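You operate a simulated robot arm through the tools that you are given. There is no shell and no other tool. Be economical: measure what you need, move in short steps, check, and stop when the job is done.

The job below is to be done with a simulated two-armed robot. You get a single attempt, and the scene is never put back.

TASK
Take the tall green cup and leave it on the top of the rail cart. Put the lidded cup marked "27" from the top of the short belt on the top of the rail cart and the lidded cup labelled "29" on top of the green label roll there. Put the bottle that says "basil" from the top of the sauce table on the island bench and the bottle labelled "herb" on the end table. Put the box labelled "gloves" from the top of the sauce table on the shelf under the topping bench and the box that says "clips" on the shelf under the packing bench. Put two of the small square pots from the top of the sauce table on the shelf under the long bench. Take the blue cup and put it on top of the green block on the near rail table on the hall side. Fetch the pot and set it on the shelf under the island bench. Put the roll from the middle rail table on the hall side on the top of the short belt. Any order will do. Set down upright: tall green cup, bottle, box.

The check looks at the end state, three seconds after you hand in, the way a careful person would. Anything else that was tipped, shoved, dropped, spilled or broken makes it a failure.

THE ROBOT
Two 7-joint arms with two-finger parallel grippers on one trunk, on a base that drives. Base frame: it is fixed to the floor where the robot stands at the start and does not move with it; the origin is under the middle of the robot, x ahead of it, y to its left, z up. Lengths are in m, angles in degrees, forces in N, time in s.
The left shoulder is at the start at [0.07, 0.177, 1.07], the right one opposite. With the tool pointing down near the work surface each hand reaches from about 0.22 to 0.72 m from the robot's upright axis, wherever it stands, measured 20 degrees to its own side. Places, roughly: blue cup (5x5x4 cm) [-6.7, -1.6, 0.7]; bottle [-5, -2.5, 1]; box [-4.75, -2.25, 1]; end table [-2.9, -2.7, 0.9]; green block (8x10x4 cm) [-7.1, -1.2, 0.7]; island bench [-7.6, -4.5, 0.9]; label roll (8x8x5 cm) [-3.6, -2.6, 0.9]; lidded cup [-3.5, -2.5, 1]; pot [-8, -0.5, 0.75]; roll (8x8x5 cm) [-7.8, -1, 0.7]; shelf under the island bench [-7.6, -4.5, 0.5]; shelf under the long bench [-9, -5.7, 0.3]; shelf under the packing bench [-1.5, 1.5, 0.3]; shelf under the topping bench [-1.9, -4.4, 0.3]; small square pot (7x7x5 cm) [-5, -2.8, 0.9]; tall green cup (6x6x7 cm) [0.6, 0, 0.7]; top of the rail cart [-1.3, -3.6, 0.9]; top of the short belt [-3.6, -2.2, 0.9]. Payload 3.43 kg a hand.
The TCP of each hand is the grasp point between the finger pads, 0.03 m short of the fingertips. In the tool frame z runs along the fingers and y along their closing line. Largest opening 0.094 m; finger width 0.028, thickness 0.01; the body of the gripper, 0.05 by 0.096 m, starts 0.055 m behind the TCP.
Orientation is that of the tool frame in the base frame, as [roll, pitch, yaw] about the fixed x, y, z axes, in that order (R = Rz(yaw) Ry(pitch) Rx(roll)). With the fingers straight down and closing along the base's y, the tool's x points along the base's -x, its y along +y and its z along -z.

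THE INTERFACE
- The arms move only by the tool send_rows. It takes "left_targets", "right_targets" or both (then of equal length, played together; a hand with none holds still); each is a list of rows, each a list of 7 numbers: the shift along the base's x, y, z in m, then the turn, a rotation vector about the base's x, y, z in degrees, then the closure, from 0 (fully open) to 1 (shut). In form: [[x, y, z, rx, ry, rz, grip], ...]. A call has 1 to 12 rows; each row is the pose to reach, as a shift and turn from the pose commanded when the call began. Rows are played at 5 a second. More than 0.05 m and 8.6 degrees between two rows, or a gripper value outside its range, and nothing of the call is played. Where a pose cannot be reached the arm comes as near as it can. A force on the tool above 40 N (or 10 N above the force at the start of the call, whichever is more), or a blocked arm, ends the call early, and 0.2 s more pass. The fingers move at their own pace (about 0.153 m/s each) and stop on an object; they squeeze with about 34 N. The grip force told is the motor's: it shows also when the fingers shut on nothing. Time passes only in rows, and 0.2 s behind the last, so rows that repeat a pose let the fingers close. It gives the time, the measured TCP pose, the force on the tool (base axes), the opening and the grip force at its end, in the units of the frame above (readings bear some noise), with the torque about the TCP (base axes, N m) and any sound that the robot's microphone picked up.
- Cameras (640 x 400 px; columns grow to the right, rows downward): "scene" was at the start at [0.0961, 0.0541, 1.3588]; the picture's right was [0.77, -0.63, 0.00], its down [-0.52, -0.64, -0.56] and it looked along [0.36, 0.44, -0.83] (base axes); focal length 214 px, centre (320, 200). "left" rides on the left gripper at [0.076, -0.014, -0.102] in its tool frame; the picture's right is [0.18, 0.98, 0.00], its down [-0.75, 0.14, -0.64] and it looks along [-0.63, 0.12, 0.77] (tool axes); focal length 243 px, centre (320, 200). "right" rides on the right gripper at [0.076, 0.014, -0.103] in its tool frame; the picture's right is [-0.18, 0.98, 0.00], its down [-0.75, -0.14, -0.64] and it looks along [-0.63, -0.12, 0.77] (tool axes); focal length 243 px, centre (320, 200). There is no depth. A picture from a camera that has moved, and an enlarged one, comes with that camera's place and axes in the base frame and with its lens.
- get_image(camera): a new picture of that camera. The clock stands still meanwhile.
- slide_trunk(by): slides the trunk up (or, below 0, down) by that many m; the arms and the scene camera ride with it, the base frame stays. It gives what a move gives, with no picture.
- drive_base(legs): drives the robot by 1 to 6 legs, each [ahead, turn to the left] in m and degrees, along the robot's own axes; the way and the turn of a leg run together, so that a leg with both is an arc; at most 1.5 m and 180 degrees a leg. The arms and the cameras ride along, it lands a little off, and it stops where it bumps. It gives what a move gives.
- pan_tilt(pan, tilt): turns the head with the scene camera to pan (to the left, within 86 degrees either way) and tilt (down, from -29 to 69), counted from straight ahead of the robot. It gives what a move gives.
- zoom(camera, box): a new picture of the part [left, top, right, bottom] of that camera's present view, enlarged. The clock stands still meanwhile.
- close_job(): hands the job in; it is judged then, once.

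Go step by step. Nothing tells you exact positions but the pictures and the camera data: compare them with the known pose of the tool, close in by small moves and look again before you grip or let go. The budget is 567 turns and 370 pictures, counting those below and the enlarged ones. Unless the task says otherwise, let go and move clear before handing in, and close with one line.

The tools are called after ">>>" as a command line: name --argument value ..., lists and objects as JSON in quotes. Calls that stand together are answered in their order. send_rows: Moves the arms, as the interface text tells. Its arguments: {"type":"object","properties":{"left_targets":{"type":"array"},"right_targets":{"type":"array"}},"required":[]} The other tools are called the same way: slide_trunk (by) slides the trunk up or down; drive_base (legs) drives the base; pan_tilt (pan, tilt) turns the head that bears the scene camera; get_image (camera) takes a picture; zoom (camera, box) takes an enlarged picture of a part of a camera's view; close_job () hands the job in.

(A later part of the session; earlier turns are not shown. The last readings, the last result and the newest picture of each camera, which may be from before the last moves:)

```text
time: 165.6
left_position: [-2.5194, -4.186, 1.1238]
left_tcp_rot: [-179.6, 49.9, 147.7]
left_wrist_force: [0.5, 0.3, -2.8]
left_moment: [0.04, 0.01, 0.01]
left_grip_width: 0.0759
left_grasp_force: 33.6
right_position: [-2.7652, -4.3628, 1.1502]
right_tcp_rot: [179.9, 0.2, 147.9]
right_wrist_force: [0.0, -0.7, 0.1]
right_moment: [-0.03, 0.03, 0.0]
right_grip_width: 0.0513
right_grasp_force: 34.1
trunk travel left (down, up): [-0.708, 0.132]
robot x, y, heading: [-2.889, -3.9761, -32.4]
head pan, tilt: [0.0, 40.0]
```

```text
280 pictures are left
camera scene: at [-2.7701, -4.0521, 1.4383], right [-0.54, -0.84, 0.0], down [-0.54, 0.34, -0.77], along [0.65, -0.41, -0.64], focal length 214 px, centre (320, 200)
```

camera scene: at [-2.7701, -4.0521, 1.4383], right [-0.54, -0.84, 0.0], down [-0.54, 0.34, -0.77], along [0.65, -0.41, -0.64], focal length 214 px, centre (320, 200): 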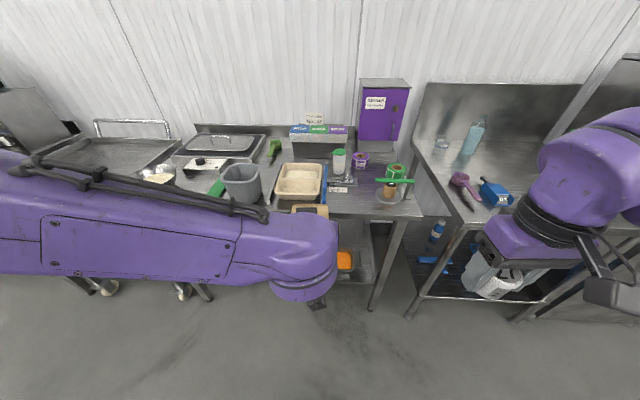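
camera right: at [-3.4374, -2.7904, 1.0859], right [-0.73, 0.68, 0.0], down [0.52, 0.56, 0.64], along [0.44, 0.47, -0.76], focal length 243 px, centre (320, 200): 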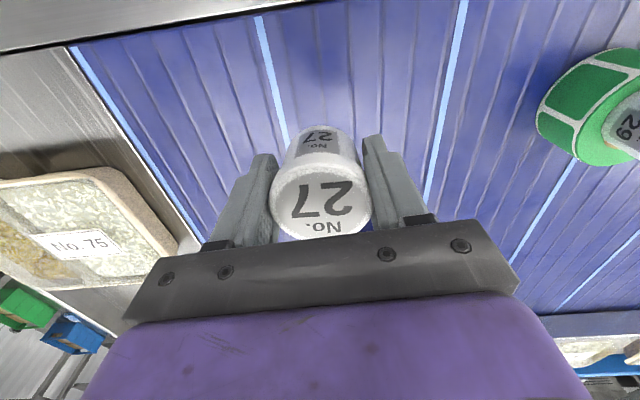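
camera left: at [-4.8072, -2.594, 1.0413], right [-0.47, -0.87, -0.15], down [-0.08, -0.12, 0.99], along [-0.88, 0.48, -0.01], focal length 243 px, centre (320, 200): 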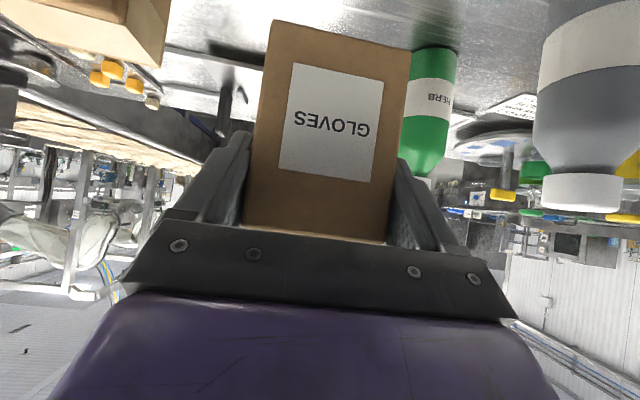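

I'll deliver cup 27 to the cart first. Driving back along the aisle to it.

>>> drive_base --legs '[[0, 79], [1.27, 0], [0, -82]]'

>>> pan_tilt --pan -10 --tilt 40

>>> get_image --camera "scene"

```text
time: 178.9
left_position: [-1.6894, -3.2423, 1.1249]
left_tcp_rot: [-179.5, 49.9, 147.2]
left_wrist_force: [-0.6, -0.3, -1.9]
left_moment: [0.04, 0.01, 0.0]
left_grip_width: 0.0759
left_grasp_force: 34.1
right_position: [-1.9381, -3.4176, 1.1481]
right_tcp_rot: [179.8, 0.2, 147.3]
right_wrist_force: [1.3, -0.3, -0.8]
right_moment: [0.02, 0.0, 0.0]
right_grip_width: 0.0513
right_grasp_force: 33.7
trunk travel left (down, up): [-0.708, 0.132]
robot x, y, heading: [-2.0531, -3.0309, -32.7]
head pan, tilt: [0.0, 40.0]
```

```text
time: 179.6
left_position: [-1.69, -3.2427, 1.1252]
left_tcp_rot: [-179.6, 50.0, 147.3]
left_wrist_force: [0.5, -0.4, -1.9]
left_moment: [0.04, 0.04, 0.0]
left_grip_width: 0.076
left_grasp_force: 34.0
right_position: [-1.936, -3.4185, 1.1497]
right_tcp_rot: [179.8, 0.2, 147.2]
right_wrist_force: [-0.7, -0.2, 0.2]
right_moment: [-0.03, 0.01, 0.02]
right_grip_width: 0.0511
right_grasp_force: 34.0
trunk travel left (down, up): [-0.708, 0.132]
robot x, y, heading: [-2.0492, -3.0317, -33.0]
head pan, tilt: [-10.0, 40.0]
```

```text
279 pictures are left
camera scene: at [-1.948, -3.1181, 1.4383], right [-0.68, -0.73, 0.0], down [-0.47, 0.44, -0.77], along [0.56, -0.52, -0.64], focal length 214 px, centre (320, 200)
```

scene: 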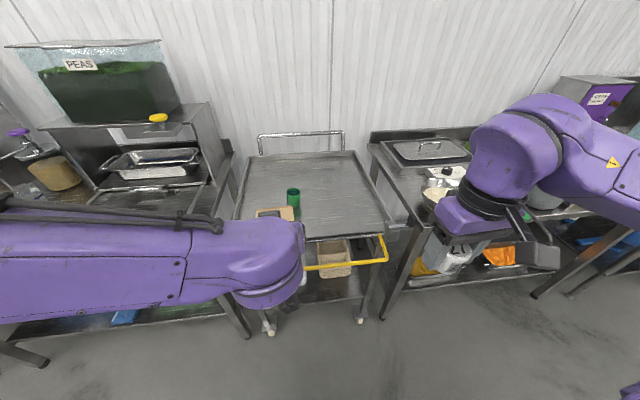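

Moving 0.2 m closer, then taking cup 27 over the cart right of the green cup.

>>> drive_base --legs '[[0.2, 0]]'

>>> send_rows --right_targets '[[0.045, -0.015, 0, 0, 0, 0, 1], [0.09, -0.03, 0, 0, 0, 0, 1], [0.135, -0.045, -0.02, 0, 0, 0, 1], [0.18, -0.06, -0.05, 0, 0, 0, 1], [0.225, -0.075, -0.07, 0, 0, 0, 1], [0.25, -0.085, -0.1, 0, 0, 0, 1], [0.271, -0.09, -0.14, 0, 0, 0, 1], [0.271, -0.09, -0.17, 0, 0, 0, 1], [0.271, -0.09, -0.17, 0, 0, 0, 1]]'

>>> get_image --camera "scene"

>>> get_image --camera "right"

```text
time: 181.2
left_position: [-1.52, -3.3547, 1.1239]
left_tcp_rot: [-179.5, 49.9, 146.9]
left_wrist_force: [0.7, -0.4, -1.3]
left_moment: [0.03, 0.04, -0.01]
left_grip_width: 0.0762
left_grasp_force: 33.8
right_position: [-1.7684, -3.5284, 1.1505]
right_tcp_rot: [179.8, 0.3, 147.2]
right_wrist_force: [0.0, -0.2, -1.1]
right_moment: [-0.02, 0.0, 0.0]
right_grip_width: 0.0512
right_grasp_force: 34.0
trunk travel left (down, up): [-0.708, 0.132]
robot x, y, heading: [-1.8844, -3.1394, -33.1]
head pan, tilt: [-10.0, 40.0]
```

```text
refused: row 3 steps farther than a row can; nothing moved
```

```text
278 pictures are left
camera scene: at [-1.7787, -3.2283, 1.4384], right [-0.68, -0.73, 0.0], down [-0.47, 0.44, -0.77], along [0.56, -0.52, -0.64], focal length 214 px, centre (320, 200)
```

scene: 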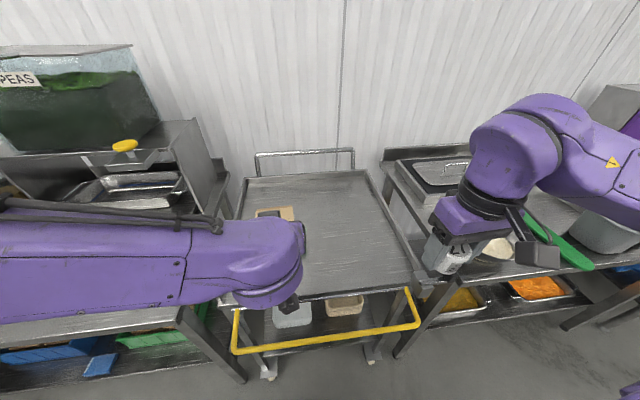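

```text
277 pictures are left
camera right: at [-1.8271, -3.4748, 1.2517], right [0.69, 0.73, 0.0], down [0.55, -0.53, 0.64], along [0.47, -0.44, -0.76], focal length 243 px, centre (320, 200)
```

right: 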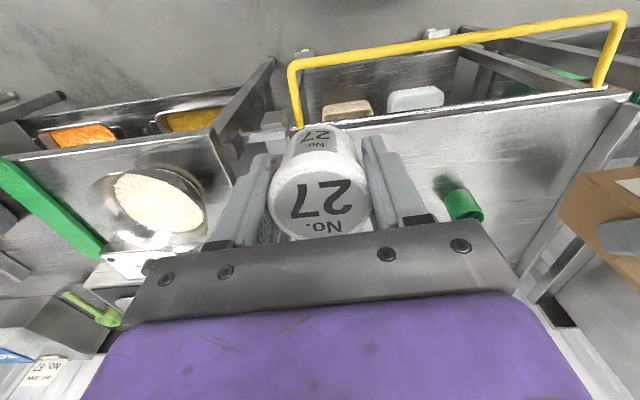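

>>> send_rows --right_targets '[[0.045, -0.015, 0, 0, 0, 0, 1], [0.09, -0.03, 0, 0, 0, 0, 1], [0.135, -0.045, -0.01, 0, 0, 0, 1], [0.175, -0.058, -0.03, 0, 0, 0, 1], [0.215, -0.071, -0.05, 0, 0, 0, 1], [0.25, -0.083, -0.08, 0, 0, 0, 1], [0.271, -0.09, -0.12, 0, 0, 0, 1], [0.271, -0.09, -0.165, 0, 0, 0, 1], [0.271, -0.09, -0.165, 0, 0, 0, 1]]'

>>> get_image --camera "scene"

>>> get_image --camera "right"

```text
time: 183.2
left_position: [-1.5187, -3.3541, 1.125]
left_tcp_rot: [-179.5, 50.0, 147.0]
left_wrist_force: [1.1, 0.9, -1.9]
left_moment: [0.04, 0.03, 0.01]
left_grip_width: 0.0761
left_grasp_force: 34.3
right_position: [-1.4977, -3.6173, 0.9897]
right_tcp_rot: [179.8, 0.3, 147.2]
right_wrist_force: [-0.7, 0.2, -0.5]
right_moment: [-0.02, 0.01, -0.01]
right_grip_width: 0.0512
right_grasp_force: 34.2
right hand out of reach, approached as far as the arm can: row 5, 6, 7
trunk travel left (down, up): [-0.708, 0.132]
robot x, y, heading: [-1.8838, -3.1392, -33.0]
head pan, tilt: [-10.0, 40.0]
```

```text
276 pictures are left
camera scene: at [-1.7793, -3.2279, 1.4384], right [-0.68, -0.73, 0.0], down [-0.47, 0.44, -0.77], along [0.56, -0.52, -0.64], focal length 214 px, centre (320, 200)
```

scene: 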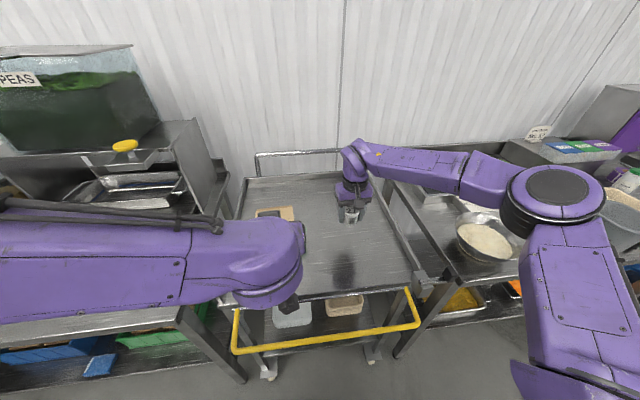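

```text
275 pictures are left
camera right: at [-1.5565, -3.5637, 1.092], right [0.69, 0.73, 0.0], down [0.55, -0.53, 0.65], along [0.47, -0.44, -0.76], focal length 243 px, centre (320, 200)
```

right: 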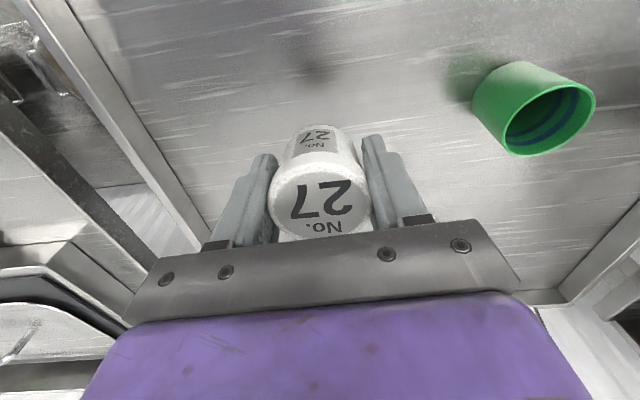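

Lowering cup 27 to just above the cart surface.

>>> send_rows --right_targets '[[0, 0, -0.04, 0, 0, 0, 1], [0, 0, -0.075, 0, 0, 0, 1], [0, 0, -0.082, 0, 0, 0, 1], [0, 0, -0.082, 0, 0, 0, 1]]'

>>> get_image --camera "right"

```text
time: 184.2
left_position: [-1.5187, -3.3542, 1.1237]
left_tcp_rot: [-179.6, 50.0, 147.0]
left_wrist_force: [-0.3, 0.3, -1.9]
left_moment: [0.01, 0.05, 0.0]
left_grip_width: 0.0761
left_grasp_force: 33.5
right_position: [-1.4972, -3.6193, 0.9033]
right_tcp_rot: [179.8, 0.2, 147.2]
right_wrist_force: [0.0, -0.8, 0.7]
right_moment: [-0.02, -0.04, 0.01]
right_grip_width: 0.051
right_grasp_force: 33.9
trunk travel left (down, up): [-0.708, 0.132]
robot x, y, heading: [-1.8828, -3.1416, -33.1]
head pan, tilt: [-10.0, 40.0]
```

```text
274 pictures are left
camera right: at [-1.5546, -3.5659, 1.006], right [0.69, 0.73, 0.0], down [0.55, -0.53, 0.64], along [0.47, -0.44, -0.76], focal length 243 px, centre (320, 200)
```

right: 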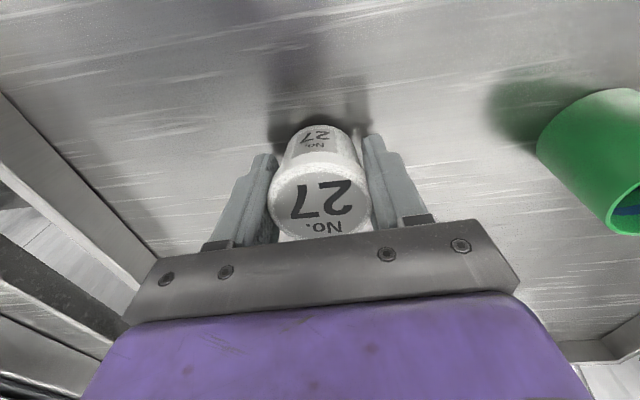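

>>> send_rows --right_targets '[[0, 0, -0.003, 0, 0, 0, 1], [0, 0, -0.006, 0, 0, 0, 1], [0, 0, -0.006, 0, 0, 0, 1]]'

>>> zoom --camera "right" --box '[220, 50, 420, 250]'

```text
time: 185.0
left_position: [-1.519, -3.3544, 1.123]
left_tcp_rot: [-179.5, 49.9, 146.9]
left_wrist_force: [0.0, 1.0, -2.7]
left_moment: [0.0, 0.02, 0.0]
left_grip_width: 0.0759
left_grasp_force: 33.3
right_position: [-1.4976, -3.6187, 0.8972]
right_tcp_rot: [179.8, 0.1, 147.4]
right_wrist_force: [0.2, -0.7, -0.6]
right_moment: [-0.01, 0.01, 0.0]
right_grip_width: 0.0511
right_grasp_force: 34.0
trunk travel left (down, up): [-0.708, 0.132]
robot x, y, heading: [-1.8795, -3.1405, -33.3]
head pan, tilt: [-10.0, 40.0]
```

```text
2.00 times, centred on (320, 150) of right
camera zoom: at [-1.5558, -3.5653, 0.9996], right [0.69, 0.73, 0.0], down [0.55, -0.53, 0.64], along [0.47, -0.44, -0.76], focal length 485 px, centre (320, 300)
```

zoom: 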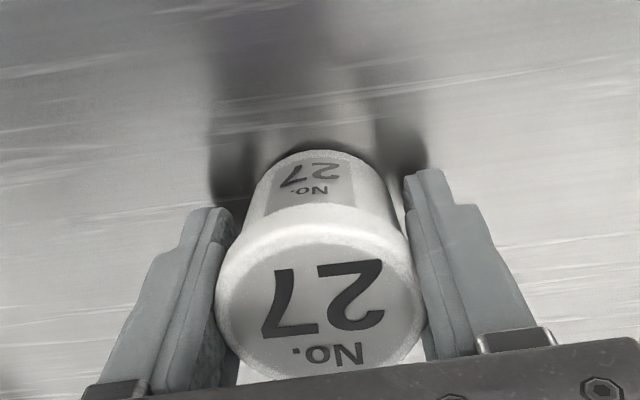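

>>> send_rows --right_targets '[[0, 0, -0.002, 0, 0, 0, 1], [0, 0, -0.003, 0, 0, 0, 1]]'

>>> zoom --camera "right" --box '[220, 50, 420, 250]'

```text
time: 185.6
left_position: [-1.5191, -3.3546, 1.1237]
left_tcp_rot: [-179.4, 49.9, 147.0]
left_wrist_force: [0.2, -0.6, -2.6]
left_moment: [0.02, 0.01, 0.0]
left_grip_width: 0.0761
left_grasp_force: 33.7
right_position: [-1.4989, -3.6193, 0.8935]
right_tcp_rot: [179.8, 0.3, 147.2]
right_wrist_force: [0.0, 0.5, 2.7]
right_moment: [-0.02, 0.12, 0.0]
right_grip_width: 0.051
right_grasp_force: 33.9
trunk travel left (down, up): [-0.708, 0.132]
robot x, y, heading: [-1.8823, -3.143, -33.2]
head pan, tilt: [-10.0, 40.0]
```

```text
2.00 times, centred on (320, 150) of right
camera zoom: at [-1.5566, -3.5657, 0.9963], right [0.69, 0.73, 0.0], down [0.55, -0.53, 0.65], along [0.47, -0.44, -0.76], focal length 485 px, centre (320, 300)
```

zoom: 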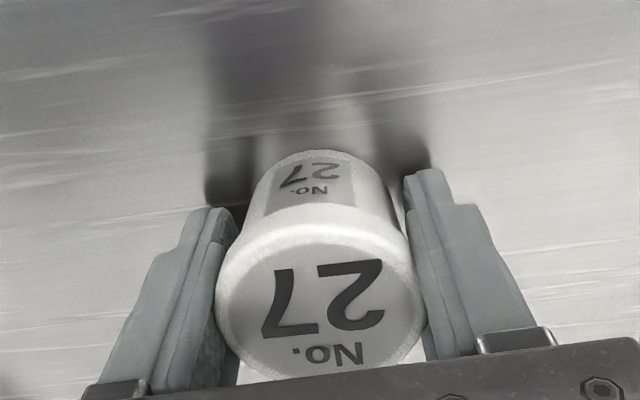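

Contact. Releasing, rising, and retracting the right hand.

>>> send_rows --right_targets '[[0, 0, 0, 0, 0, 0, 0.5], [0, 0, 0, 0, 0, 0, 0.2], [0, 0, 0, 0, 0, 0, 0.1], [0, 0, 0.04, 0, 0, 0, 0.1], [0, 0, 0.085, 0, 0, 0, 0.1], [-0.01, 0, 0.13, 0, 0, 0, 0], [-0.05, 0, 0.15, 0, 0, 0, 0], [-0.095, 0, 0.165, 0, 0, 0, 0], [-0.14, 0, 0.18, 0, 0, 0, 0], [-0.185, 0.01, 0.2, 0, 0, 0, 0], [-0.23, 0.02, 0.22, 0, 0, 0, 0]]'

>>> get_image --camera "scene"

```text
refused: row 10 steps farther than a row can; nothing moved
```

```text
271 pictures are left
camera scene: at [-1.7784, -3.228, 1.4384], right [-0.68, -0.73, 0.0], down [-0.47, 0.44, -0.77], along [0.56, -0.52, -0.64], focal length 214 px, centre (320, 200)
```

scene: 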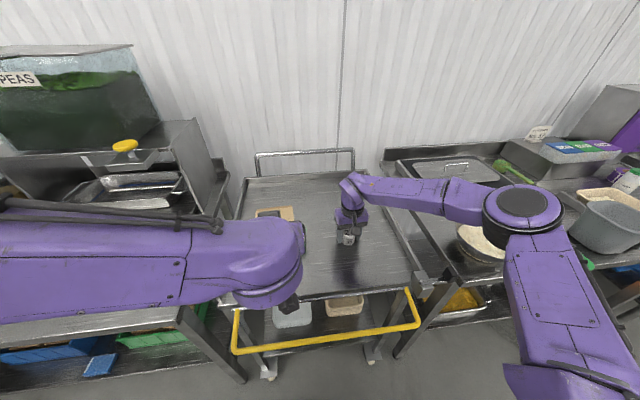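

>>> send_rows --right_targets '[[0, 0, 0, 0, 0, 0, 0.5], [0, 0, 0, 0, 0, 0, 0.2], [0, 0, 0, 0, 0, 0, 0.1], [0, 0, 0.04, 0, 0, 0, 0.1], [0, 0, 0.085, 0, 0, 0, 0.1], [-0.01, 0, 0.13, 0, 0, 0, 0], [-0.05, 0, 0.15, 0, 0, 0, 0], [-0.095, 0, 0.165, 0, 0, 0, 0], [-0.14, 0, 0.18, 0, 0, 0, 0], [-0.18, 0.01, 0.2, 0, 0, 0, 0], [-0.22, 0.02, 0.22, 0, 0, 0, 0]]'

>>> get_image --camera "scene"

```text
time: 188.0
left_position: [-1.5217, -3.3556, 1.1252]
left_tcp_rot: [-179.7, 50.1, 146.9]
left_wrist_force: [0.3, 0.6, -1.8]
left_moment: [0.05, 0.0, 0.02]
left_grip_width: 0.0758
left_grasp_force: 33.8
right_position: [-1.7194, -3.5913, 1.081]
right_tcp_rot: [179.6, 0.2, 147.2]
right_wrist_force: [-0.7, -0.1, 0.2]
right_moment: [-0.01, -0.06, 0.01]
right_grip_width: 0.0943
right_grasp_force: 0.1
right hand out of reach, approached as far as the arm can: row 10, 11
trunk travel left (down, up): [-0.708, 0.132]
robot x, y, heading: [-1.8828, -3.1409, -33.0]
head pan, tilt: [-10.0, 40.0]
```

```text
270 pictures are left
camera scene: at [-1.7815, -3.2293, 1.4385], right [-0.68, -0.73, 0.0], down [-0.47, 0.44, -0.77], along [0.56, -0.52, -0.64], focal length 214 px, centre (320, 200)
```

scene: 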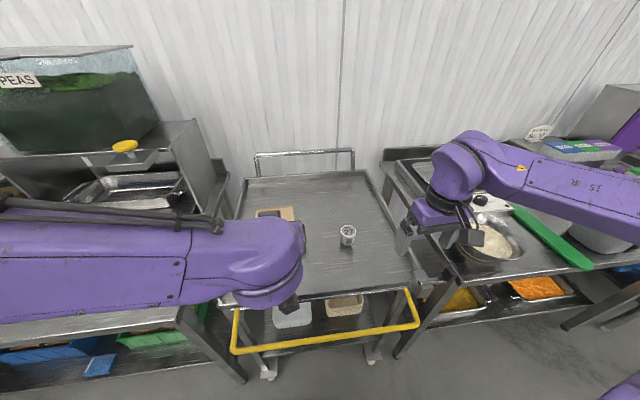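

Cup 27 stands on the cart. Now backing off to see the shelf under the topping bench.

>>> drive_base --legs '[[-0.4, 0], [0, -35], [0.3, 0]]'

>>> pan_tilt --pan 20 --tilt 35

>>> get_image --camera "scene"

```text
time: 193.8
left_position: [-1.921, -3.5945, 1.1244]
left_tcp_rot: [-179.5, 49.9, 111.8]
left_wrist_force: [-0.4, -0.5, -2.3]
left_moment: [0.04, 0.01, -0.04]
left_grip_width: 0.0761
left_grasp_force: 33.9
right_position: [-2.2183, -3.6744, 1.0805]
right_tcp_rot: [179.8, 0.2, 112.0]
right_wrist_force: [-0.9, -0.4, -0.8]
right_moment: [0.0, 0.03, 0.03]
right_grip_width: 0.0941
right_grasp_force: 0.1
trunk travel left (down, up): [-0.708, 0.132]
robot x, y, heading: [-2.0947, -3.2085, -68.1]
head pan, tilt: [-10.0, 40.0]
```

```text
time: 194.7
left_position: [-1.9218, -3.5944, 1.124]
left_tcp_rot: [-179.6, 49.9, 111.9]
left_wrist_force: [0.1, -0.1, -1.6]
left_moment: [0.01, 0.06, 0.0]
left_grip_width: 0.0759
left_grasp_force: 34.1
right_position: [-2.2191, -3.6731, 1.0805]
right_tcp_rot: [179.7, 0.2, 112.1]
right_wrist_force: [-0.6, 0.0, 0.9]
right_moment: [0.01, 0.03, 0.01]
right_grip_width: 0.094
right_grasp_force: 0.1
trunk travel left (down, up): [-0.708, 0.132]
robot x, y, heading: [-2.0985, -3.2115, -68.5]
head pan, tilt: [20.0, 35.0]
```

```text
269 pictures are left
camera scene: at [-2.0184, -3.3249, 1.4459], right [-0.75, -0.67, 0.0], down [-0.38, 0.43, -0.82], along [0.55, -0.61, -0.57], focal length 214 px, centre (320, 200)
```

scene: 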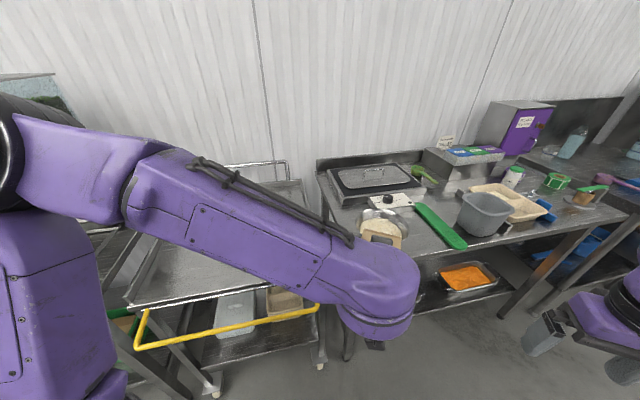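

Shelf with orange/yellow trays is visible; I'll reposition square in front of the topping bench.

>>> drive_base --legs '[[-0.2, 0], [0, -57], [0.85, 0], [0, 89]]'

>>> pan_tilt --pan -10 --tilt 35

>>> get_image --camera "scene"

>>> get_image --camera "left"

```text
time: 206.8
left_position: [-2.3059, -3.9694, 1.1235]
left_tcp_rot: [-179.6, 49.9, 144.5]
left_wrist_force: [0.9, 0.1, -1.6]
left_moment: [0.02, 0.02, -0.03]
left_grip_width: 0.0757
left_grasp_force: 33.5
right_position: [-2.5132, -4.1976, 1.0801]
right_tcp_rot: [179.7, 0.1, 144.6]
right_wrist_force: [-0.3, 0.6, 0.2]
right_moment: [0.0, -0.01, 0.01]
right_grip_width: 0.0939
right_grasp_force: 0.0
trunk travel left (down, up): [-0.708, 0.132]
robot x, y, heading: [-2.6603, -3.7368, -35.7]
head pan, tilt: [20.0, 35.0]
```

```text
time: 207.7
left_position: [-2.3042, -3.9711, 1.1239]
left_tcp_rot: [-179.6, 49.9, 144.3]
left_wrist_force: [-0.2, 0.3, -2.0]
left_moment: [0.03, 0.01, 0.03]
left_grip_width: 0.0762
left_grasp_force: 33.8
right_position: [-2.5131, -4.1964, 1.0796]
right_tcp_rot: [179.7, 0.2, 144.6]
right_wrist_force: [0.6, 0.7, -0.3]
right_moment: [0.01, -0.05, -0.02]
right_grip_width: 0.0943
right_grasp_force: 0.0
trunk travel left (down, up): [-0.708, 0.132]
robot x, y, heading: [-2.6571, -3.7422, -35.8]
head pan, tilt: [-10.0, 35.0]
```

```text
268 pictures are left
camera scene: at [-2.5553, -3.835, 1.4458], right [-0.71, -0.7, 0.0], down [-0.4, 0.41, -0.82], along [0.57, -0.58, -0.57], focal length 214 px, centre (320, 200)
```

scene: 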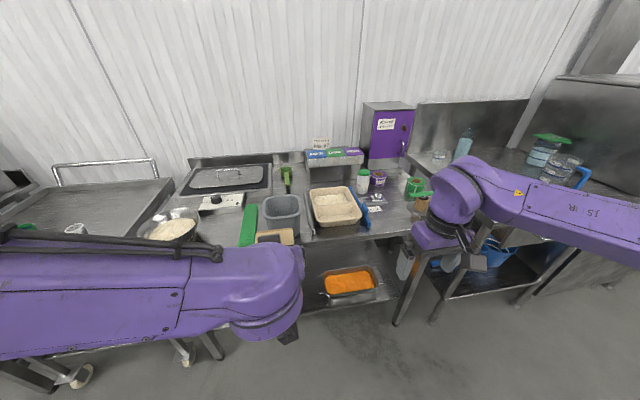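

```text
267 pictures are left
camera left: at [-2.4161, -3.9063, 1.1313], right [0.48, 0.87, -0.15], down [0.08, 0.12, 0.99], along [0.87, -0.49, -0.01], focal length 243 px, centre (320, 200)
```

left: 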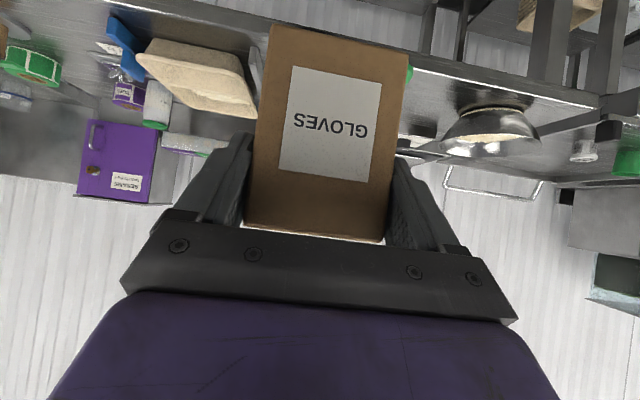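

Lowering the trunk so that camera and hand are at shelf height.

>>> slide_trunk --by -0.5

>>> pan_tilt --pan -15 --tilt 30

>>> get_image --camera "scene"

>>> get_image --camera "left"

>>> get_image --camera "right"

```text
refused: -0.5 is not a number from -0.4 to 0.4
```

```text
time: 208.4
left_position: [-2.3048, -3.9695, 1.1257]
left_tcp_rot: [-179.6, 49.9, 144.5]
left_wrist_force: [-0.7, -0.3, -2.4]
left_moment: [0.01, 0.06, -0.01]
left_grip_width: 0.0761
left_grasp_force: 34.5
right_position: [-2.5135, -4.1965, 1.0794]
right_tcp_rot: [179.7, 0.1, 144.6]
right_wrist_force: [0.6, -0.7, -0.1]
right_moment: [-0.01, 0.04, 0.02]
right_grip_width: 0.0941
right_grasp_force: 0.1
trunk travel left (down, up): [-0.708, 0.132]
robot x, y, heading: [-2.6595, -3.7411, -35.5]
head pan, tilt: [-15.0, 30.0]
```

```text
266 pictures are left
camera scene: at [-2.5595, -3.842, 1.4536], right [-0.77, -0.63, 0.0], down [-0.32, 0.39, -0.87], along [0.55, -0.67, -0.5], focal length 214 px, centre (320, 200)
```

scene: 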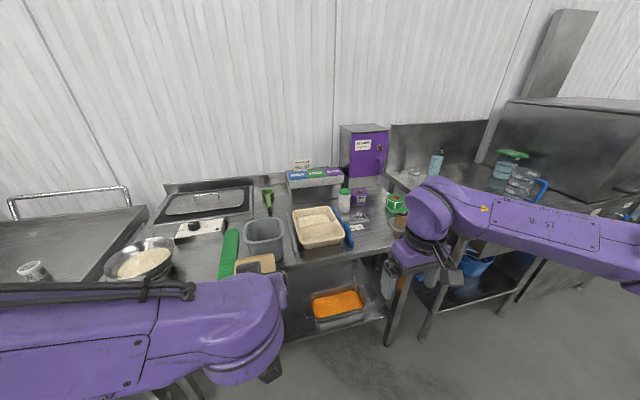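

```text
265 pictures are left
camera left: at [-2.4161, -3.9063, 1.1313], right [0.48, 0.87, -0.15], down [0.08, 0.12, 0.99], along [0.87, -0.49, -0.01], focal length 243 px, centre (320, 200)
```

left: 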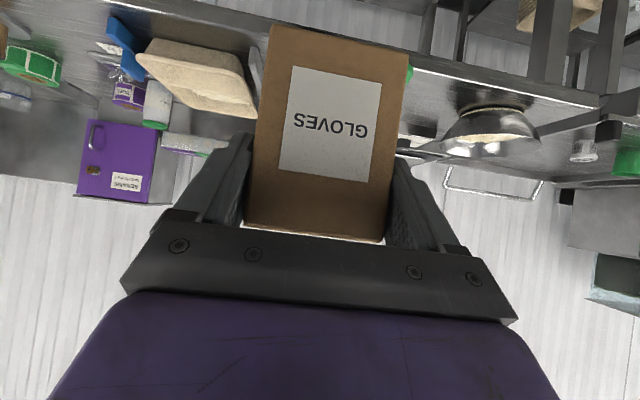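

```text
264 pictures are left
camera right: at [-2.5682, -4.1411, 1.1829], right [0.72, 0.69, 0.01], down [0.53, -0.55, 0.64], along [0.45, -0.46, -0.76], focal length 243 px, centre (320, 200)
```

right: 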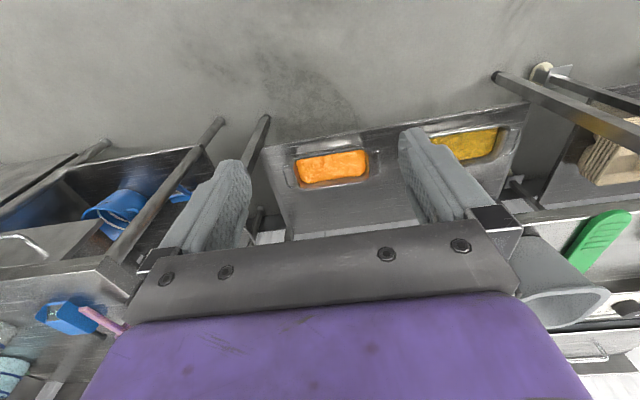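

Between the orange and yellow trays on the shelf there is a gap ~0.2 m wide at about (-1.97, -4.29). Lowering the trunk in two slides.

>>> slide_trunk --by -0.4

>>> slide_trunk --by -0.25

>>> get_image --camera "scene"

>>> get_image --camera "left"

>>> get_image --camera "right"

```text
time: 212.2
left_position: [-2.3055, -3.9696, 0.7236]
left_tcp_rot: [-179.5, 49.9, 144.5]
left_wrist_force: [-0.3, -0.1, -1.9]
left_moment: [0.0, 0.01, -0.03]
left_grip_width: 0.0761
left_grasp_force: 34.1
right_position: [-2.5138, -4.1958, 0.6799]
right_tcp_rot: [179.7, 0.3, 144.6]
right_wrist_force: [0.0, 0.2, 0.2]
right_moment: [0.01, -0.01, -0.02]
right_grip_width: 0.0941
right_grasp_force: 0.1
trunk travel left (down, up): [-0.308, 0.532]
robot x, y, heading: [-2.6561, -3.7429, -35.4]
head pan, tilt: [-15.0, 30.0]
```

```text
time: 214.8
left_position: [-2.3044, -3.9689, 0.4731]
left_tcp_rot: [-179.7, 49.9, 144.3]
left_wrist_force: [0.3, 0.2, -2.3]
left_moment: [0.04, 0.02, 0.02]
left_grip_width: 0.0758
left_grasp_force: 34.3
right_position: [-2.513, -4.1966, 0.4304]
right_tcp_rot: [179.8, 0.2, 144.7]
right_wrist_force: [0.3, -0.8, 0.2]
right_moment: [-0.01, -0.01, 0.01]
right_grip_width: 0.094
right_grasp_force: 0.0
trunk travel left (down, up): [-0.058, 0.782]
robot x, y, heading: [-2.6587, -3.7435, -35.7]
head pan, tilt: [-15.0, 30.0]
```

```text
263 pictures are left
camera scene: at [-2.5597, -3.8418, 0.8037], right [-0.77, -0.63, 0.0], down [-0.32, 0.39, -0.87], along [0.55, -0.67, -0.5], focal length 214 px, centre (320, 200)
```

scene: 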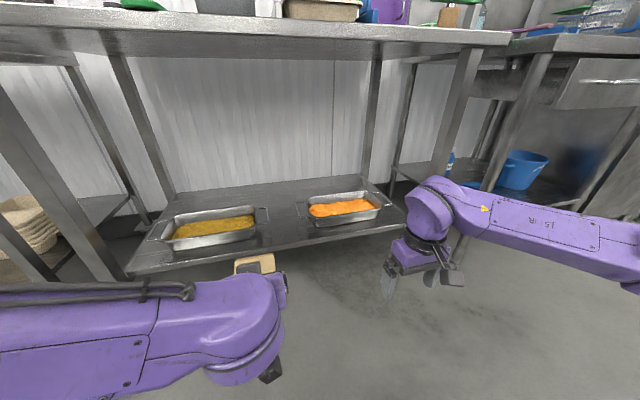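

```text
262 pictures are left
camera left: at [-2.4162, -3.9061, 0.4814], right [0.48, 0.87, -0.15], down [0.08, 0.12, 0.99], along [0.87, -0.49, -0.01], focal length 243 px, centre (320, 200)
```

left: 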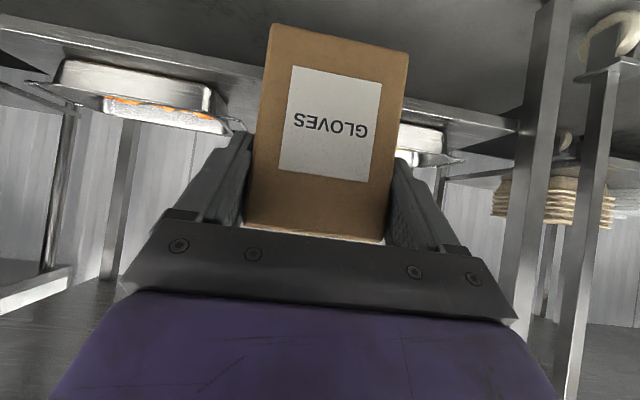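

```text
261 pictures are left
camera right: at [-2.5683, -4.1409, 0.533], right [0.72, 0.69, 0.01], down [0.53, -0.55, 0.64], along [0.45, -0.46, -0.76], focal length 243 px, centre (320, 200)
```

right: 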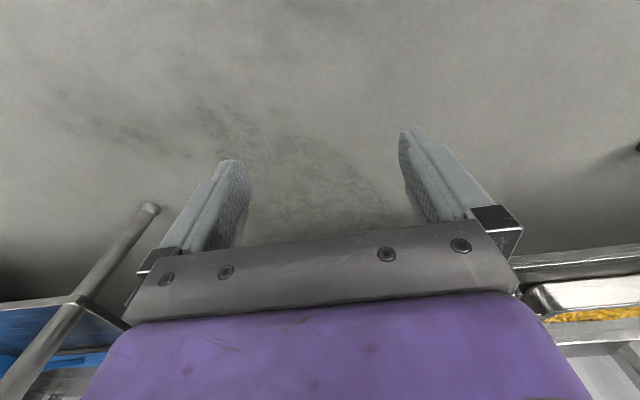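

The inter-tray gap is too narrow for open fingers, so I'll place the box behind the trays at about (-1.86, -4.39). Moving in.

>>> drive_base --legs '[[0, -20], [0.34, 0], [0, 20]]'

>>> get_image --camera "scene"

>>> get_image --camera "left"

```text
time: 219.2
left_position: [-2.1126, -4.2519, 0.4729]
left_tcp_rot: [-179.5, 49.9, 144.4]
left_wrist_force: [-0.8, 0.4, -2.0]
left_moment: [0.02, 0.04, 0.03]
left_grip_width: 0.0761
left_grasp_force: 33.6
right_position: [-2.321, -4.4789, 0.4297]
right_tcp_rot: [179.8, 0.2, 144.6]
right_wrist_force: [-0.4, -0.8, 0.2]
right_moment: [-0.01, -0.01, -0.01]
right_grip_width: 0.0939
right_grasp_force: 0.1
trunk travel left (down, up): [-0.058, 0.782]
robot x, y, heading: [-2.4684, -4.0258, -35.6]
head pan, tilt: [-15.0, 30.0]
```

```text
260 pictures are left
camera scene: at [-2.3676, -4.1235, 0.8036], right [-0.77, -0.63, 0.0], down [-0.32, 0.39, -0.87], along [0.55, -0.67, -0.5], focal length 214 px, centre (320, 200)
```

scene: 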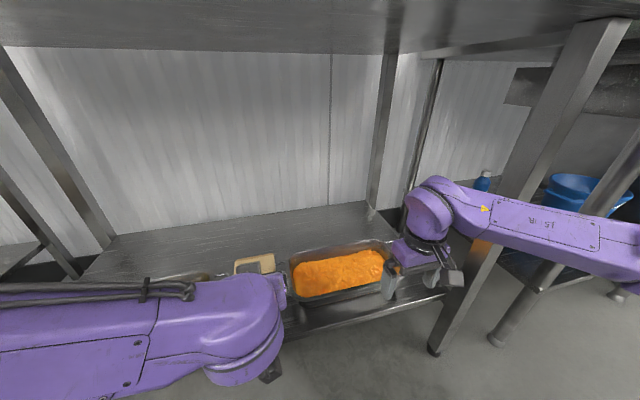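

```text
259 pictures are left
camera left: at [-2.2243, -4.1879, 0.4813], right [0.48, 0.86, -0.15], down [0.08, 0.12, 0.99], along [0.87, -0.49, -0.01], focal length 243 px, centre (320, 200)
```

left: 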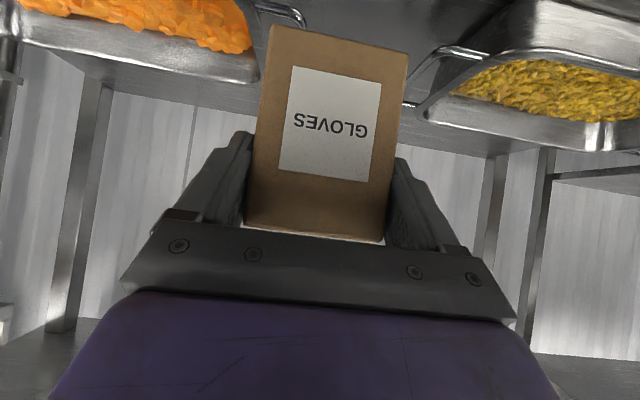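

>>> send_rows --left_targets '[[0.042, -0.024, 0, 0, 0, 0, 1], [0.084, -0.048, 0, 0, 0, 0, 1], [0.127, -0.071, 0, 0, 0, 0, 1], [0.169, -0.095, 0, 0, 0, 0, 1], [0.212, -0.119, 0, 0, 0, 0, 1], [0.254, -0.143, 0, 0, 0, 0, 1], [0.254, -0.143, -0.02, 0, 0, 0, 1], [0.254, -0.143, -0.04, 0, 0, 0, 1], [0.254, -0.143, -0.04, 0, 0, 0, 1]]'

>>> get_image --camera "scene"

>>> get_image --camera "left"

```text
time: 221.2
left_position: [-1.8587, -4.3924, 0.4335]
left_tcp_rot: [-179.7, 49.9, 144.3]
left_wrist_force: [-0.3, 0.7, -2.5]
left_moment: [0.05, 0.06, -0.02]
left_grip_width: 0.0759
left_grasp_force: 34.2
right_position: [-2.321, -4.4778, 0.4307]
right_tcp_rot: [179.7, 0.2, 144.6]
right_wrist_force: [0.4, -0.1, -0.4]
right_moment: [0.01, 0.01, -0.01]
right_grip_width: 0.0941
right_grasp_force: 0.2
trunk travel left (down, up): [-0.058, 0.782]
robot x, y, heading: [-2.4646, -4.0237, -35.5]
head pan, tilt: [-15.0, 30.0]
```

```text
258 pictures are left
camera scene: at [-2.3675, -4.1236, 0.8036], right [-0.77, -0.63, 0.0], down [-0.32, 0.39, -0.87], along [0.55, -0.67, -0.5], focal length 214 px, centre (320, 200)
```

scene: 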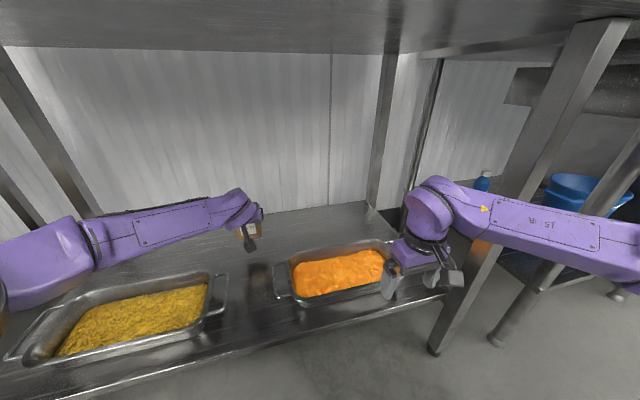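

```text
257 pictures are left
camera left: at [-1.9698, -4.3291, 0.4415], right [0.48, 0.86, -0.15], down [0.08, 0.12, 0.99], along [0.87, -0.49, -0.01], focal length 243 px, centre (320, 200)
```

left: 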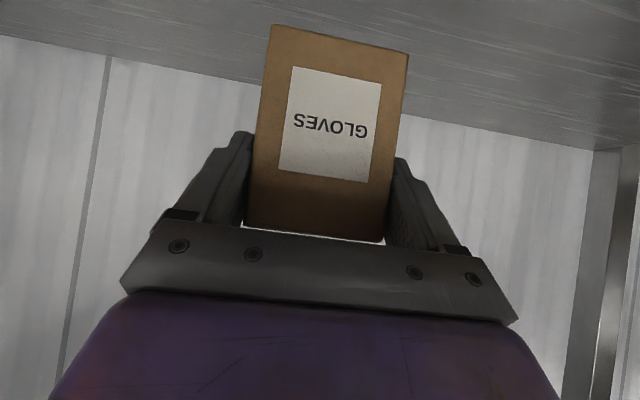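

Behind the trays with clear space. Lowering gradually.

>>> send_rows --left_targets '[[0, 0, -0.02, 0, 0, 0, 1], [0, 0, -0.04, 0, 0, 0, 1], [0, 0, -0.04, 0, 0, 0, 1]]'

>>> get_image --camera "left"

>>> zoom --camera "scene" --box '[180, 170, 320, 290]'

```text
time: 222.0
left_position: [-1.8578, -4.3924, 0.3918]
left_tcp_rot: [-179.5, 49.9, 144.5]
left_wrist_force: [-0.1, 0.0, -2.3]
left_moment: [0.04, 0.06, 0.02]
left_grip_width: 0.0761
left_grasp_force: 34.0
right_position: [-2.3204, -4.4785, 0.4306]
right_tcp_rot: [179.7, 0.2, 144.6]
right_wrist_force: [0.0, -0.2, 0.2]
right_moment: [0.02, 0.01, 0.03]
right_grip_width: 0.0938
right_grasp_force: 0.1
trunk travel left (down, up): [-0.058, 0.782]
robot x, y, heading: [-2.4628, -4.0225, -35.8]
head pan, tilt: [-15.0, 30.0]
```

```text
256 pictures are left
camera left: at [-1.97, -4.33, 0.4009], right [0.48, 0.86, -0.15], down [0.08, 0.12, 0.99], along [0.87, -0.49, -0.01], focal length 243 px, centre (320, 200)
```

left: 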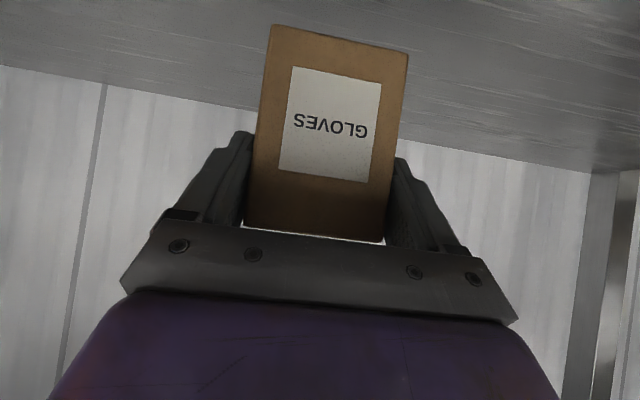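

```text
3.33 times, centred on (250, 230) of scene
camera zoom: at [-2.3675, -4.1236, 0.8036], right [-0.77, -0.63, 0.0], down [-0.32, 0.39, -0.87], along [0.55, -0.67, -0.5], focal length 715 px, centre (553, 100)
```

zoom: 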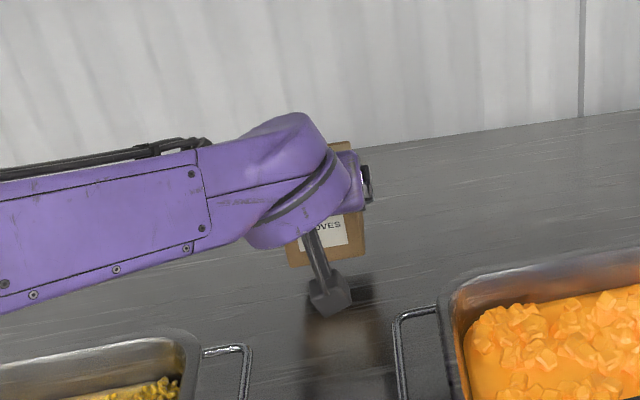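

>>> send_rows --left_targets '[[0, 0, -0.012, 0, 0, 0, 1], [0, 0, -0.022, 0, 0, 0, 1], [0, 0, -0.022, 0, 0, 0, 1]]'

>>> get_image --camera "left"

>>> zoom --camera "scene" --box '[180, 170, 320, 290]'

```text
time: 222.8
left_position: [-1.8589, -4.3937, 0.3712]
left_tcp_rot: [-179.6, 49.8, 144.4]
left_wrist_force: [0.4, 0.2, -2.9]
left_moment: [0.06, 0.01, 0.03]
left_grip_width: 0.0762
left_grasp_force: 34.2
right_position: [-2.3212, -4.4771, 0.4299]
right_tcp_rot: [179.7, 0.1, 144.7]
right_wrist_force: [0.7, 0.0, -0.2]
right_moment: [0.0, -0.02, 0.0]
right_grip_width: 0.0941
right_grasp_force: 0.0
trunk travel left (down, up): [-0.058, 0.782]
robot x, y, heading: [-2.4667, -4.0212, -35.7]
head pan, tilt: [-15.0, 30.0]
```

```text
254 pictures are left
camera left: at [-1.97, -4.3303, 0.379], right [0.48, 0.86, -0.15], down [0.08, 0.12, 0.99], along [0.87, -0.49, -0.01], focal length 243 px, centre (320, 200)
```

left: 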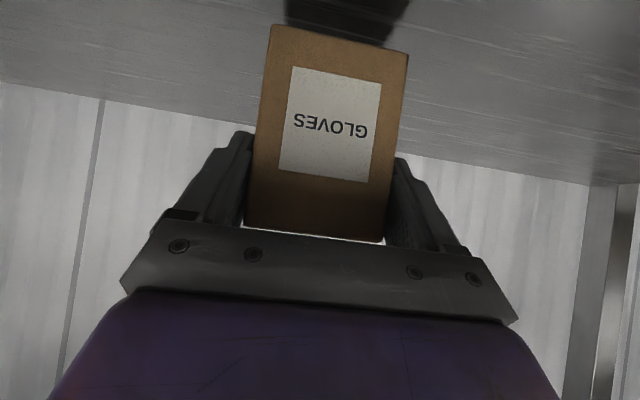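

```text
3.33 times, centred on (250, 230) of scene
camera zoom: at [-2.3675, -4.1236, 0.8036], right [-0.77, -0.63, 0.0], down [-0.32, 0.39, -0.87], along [0.55, -0.67, -0.5], focal length 715 px, centre (553, 100)
```

zoom: 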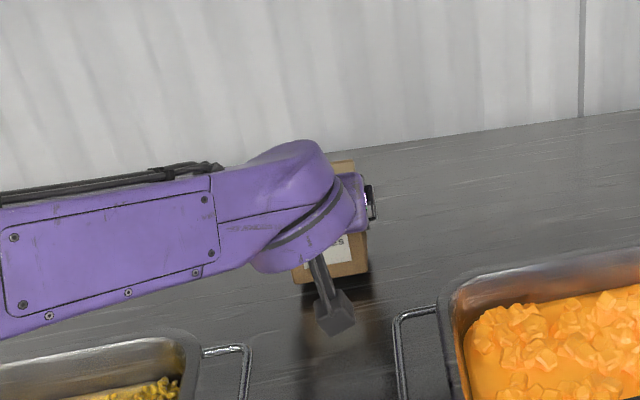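

>>> send_rows --left_targets '[[0, 0, -0.004, 0, 0, 0, 1], [0, 0, -0.008, 0, 0, 0, 1], [0, 0, -0.008, 0, 0, 0, 1]]'

>>> zoom --camera "left" --box '[220, 0, 440, 140]'

```text
time: 223.6
left_position: [-1.8596, -4.3946, 0.3632]
left_tcp_rot: [-179.6, 49.8, 144.4]
left_wrist_force: [-0.4, 1.1, -2.5]
left_moment: [0.01, 0.01, -0.03]
left_grip_width: 0.076
left_grasp_force: 34.2
right_position: [-2.3219, -4.4787, 0.4306]
right_tcp_rot: [179.7, 0.2, 144.7]
right_wrist_force: [0.4, 0.5, -0.1]
right_moment: [-0.02, 0.01, 0.01]
right_grip_width: 0.094
right_grasp_force: 0.0
trunk travel left (down, up): [-0.058, 0.782]
robot x, y, heading: [-2.4652, -4.0204, -35.7]
head pan, tilt: [-15.0, 30.0]
```

```text
2.86 times, centred on (330, 70) of left
camera zoom: at [-1.9707, -4.3306, 0.3704], right [0.48, 0.86, -0.15], down [0.08, 0.12, 0.99], along [0.87, -0.49, -0.01], focal length 693 px, centre (291, 571)
```

zoom: 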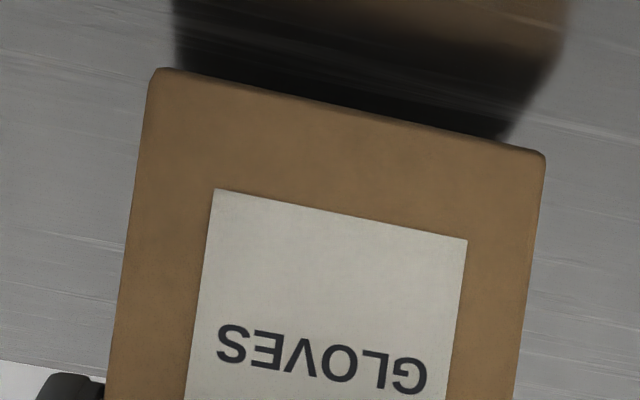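

>>> send_rows --left_targets '[[0, 0, -0.003, 0, 0, 0, 1], [0, 0, -0.006, 0, 0, 0, 1], [0, 0, -0.006, 0, 0, 0, 1]]'

>>> zoom --camera "left" --box '[220, 0, 440, 140]'

```text
time: 224.4
left_position: [-1.8584, -4.3949, 0.358]
left_tcp_rot: [-179.6, 49.9, 144.4]
left_wrist_force: [0.0, 0.6, -2.4]
left_moment: [0.03, 0.06, 0.02]
left_grip_width: 0.0759
left_grasp_force: 33.9
right_position: [-2.3212, -4.4779, 0.43]
right_tcp_rot: [179.6, 0.2, 144.6]
right_wrist_force: [-0.2, -0.4, 0.0]
right_moment: [0.03, 0.0, -0.02]
right_grip_width: 0.094
right_grasp_force: 0.1
trunk travel left (down, up): [-0.058, 0.782]
robot x, y, heading: [-2.466, -4.0213, -35.9]
head pan, tilt: [-15.0, 30.0]
```

```text
2.86 times, centred on (330, 70) of left
camera zoom: at [-1.9698, -4.3305, 0.3652], right [0.48, 0.86, -0.15], down [0.08, 0.12, 0.99], along [0.87, -0.49, -0.01], focal length 693 px, centre (291, 571)
```

zoom: 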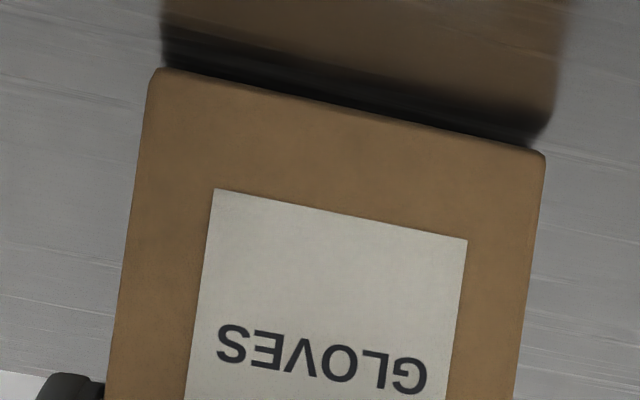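

>>> send_rows --left_targets '[[0, 0, -0.002, 0, 0, 0, 1], [0, 0, -0.003, 0, 0, 0, 1], [0, 0, -0.003, 0, 0, 0, 1]]'

>>> zoom --camera "left" --box '[220, 0, 440, 140]'

```text
time: 225.2
left_position: [-1.8584, -4.3942, 0.3572]
left_tcp_rot: [-179.6, 50.0, 144.4]
left_wrist_force: [2.6, -0.3, 4.4]
left_moment: [0.0, -0.56, -0.03]
left_grip_width: 0.0758
left_grasp_force: 34.2
right_position: [-2.3211, -4.4797, 0.4313]
right_tcp_rot: [179.7, 0.4, 144.7]
right_wrist_force: [-0.8, -0.2, 0.0]
right_moment: [0.01, -0.04, 0.02]
right_grip_width: 0.0939
right_grasp_force: 0.0
trunk travel left (down, up): [-0.058, 0.782]
robot x, y, heading: [-2.4679, -4.0246, -35.6]
head pan, tilt: [-15.0, 30.0]
```

```text
2.86 times, centred on (330, 70) of left
camera zoom: at [-1.9702, -4.331, 0.3632], right [0.48, 0.86, -0.15], down [0.08, 0.12, 0.99], along [0.87, -0.49, -0.01], focal length 693 px, centre (291, 571)
```

zoom: 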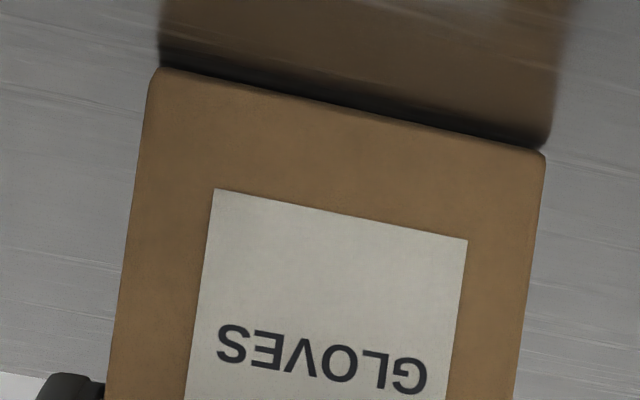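

Contact. Releasing and backing out.

>>> send_rows --left_targets '[[0, 0, 0, 0, 0, 0, 0.6], [0, 0, 0, 0, 0, 0, 0.0], [0, 0, 0, 0, 0, 0, 0], [-0.02, 0.015, 0.021, 0, 0, 0, 0], [-0.045, 0.032, 0.046, 0, 0, 0, 0], [-0.07, 0.05, 0.07, 0, 0, 0, 0], [-0.1, 0.07, 0.095, 0, 0, 0, 0], [-0.135, 0.09, 0.11, 0, 0, 0, 0], [-0.175, 0.11, 0.115, 0, 0, 0, 0], [-0.215, 0.13, 0.115, 0, 0, 0, 0], [-0.254, 0.143, 0.115, 0, 0, 0, 0]]'

>>> get_image --camera "left"

>>> get_image --camera "scene"

```text
time: 227.6
left_position: [-2.1133, -4.2487, 0.4697]
left_tcp_rot: [-179.5, 49.8, 144.5]
left_wrist_force: [0.0, -0.1, -1.1]
left_moment: [-0.02, -0.01, 0.01]
left_grip_width: 0.0942
left_grasp_force: 0.0
right_position: [-2.3211, -4.4782, 0.4307]
right_tcp_rot: [179.7, 0.2, 144.6]
right_wrist_force: [0.0, 0.1, -0.3]
right_moment: [-0.03, 0.03, -0.01]
right_grip_width: 0.0942
right_grasp_force: 0.0
trunk travel left (down, up): [-0.058, 0.782]
robot x, y, heading: [-2.4684, -4.0233, -35.8]
head pan, tilt: [-15.0, 30.0]
```

```text
249 pictures are left
camera left: at [-2.2249, -4.1855, 0.4768], right [0.48, 0.87, -0.15], down [0.08, 0.12, 0.99], along [0.87, -0.49, -0.01], focal length 243 px, centre (320, 200)
```

left: 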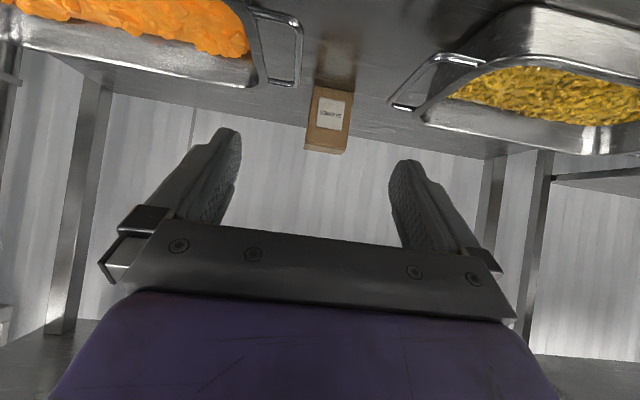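

```text
248 pictures are left
camera scene: at [-2.3676, -4.1234, 0.8036], right [-0.77, -0.63, 0.0], down [-0.32, 0.39, -0.87], along [0.55, -0.67, -0.5], focal length 214 px, centre (320, 200)
```

scene: 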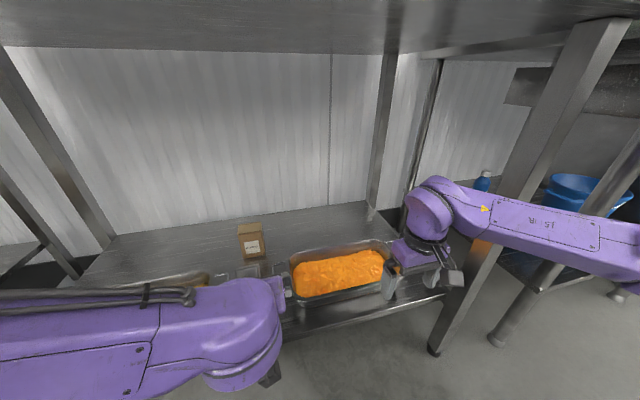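

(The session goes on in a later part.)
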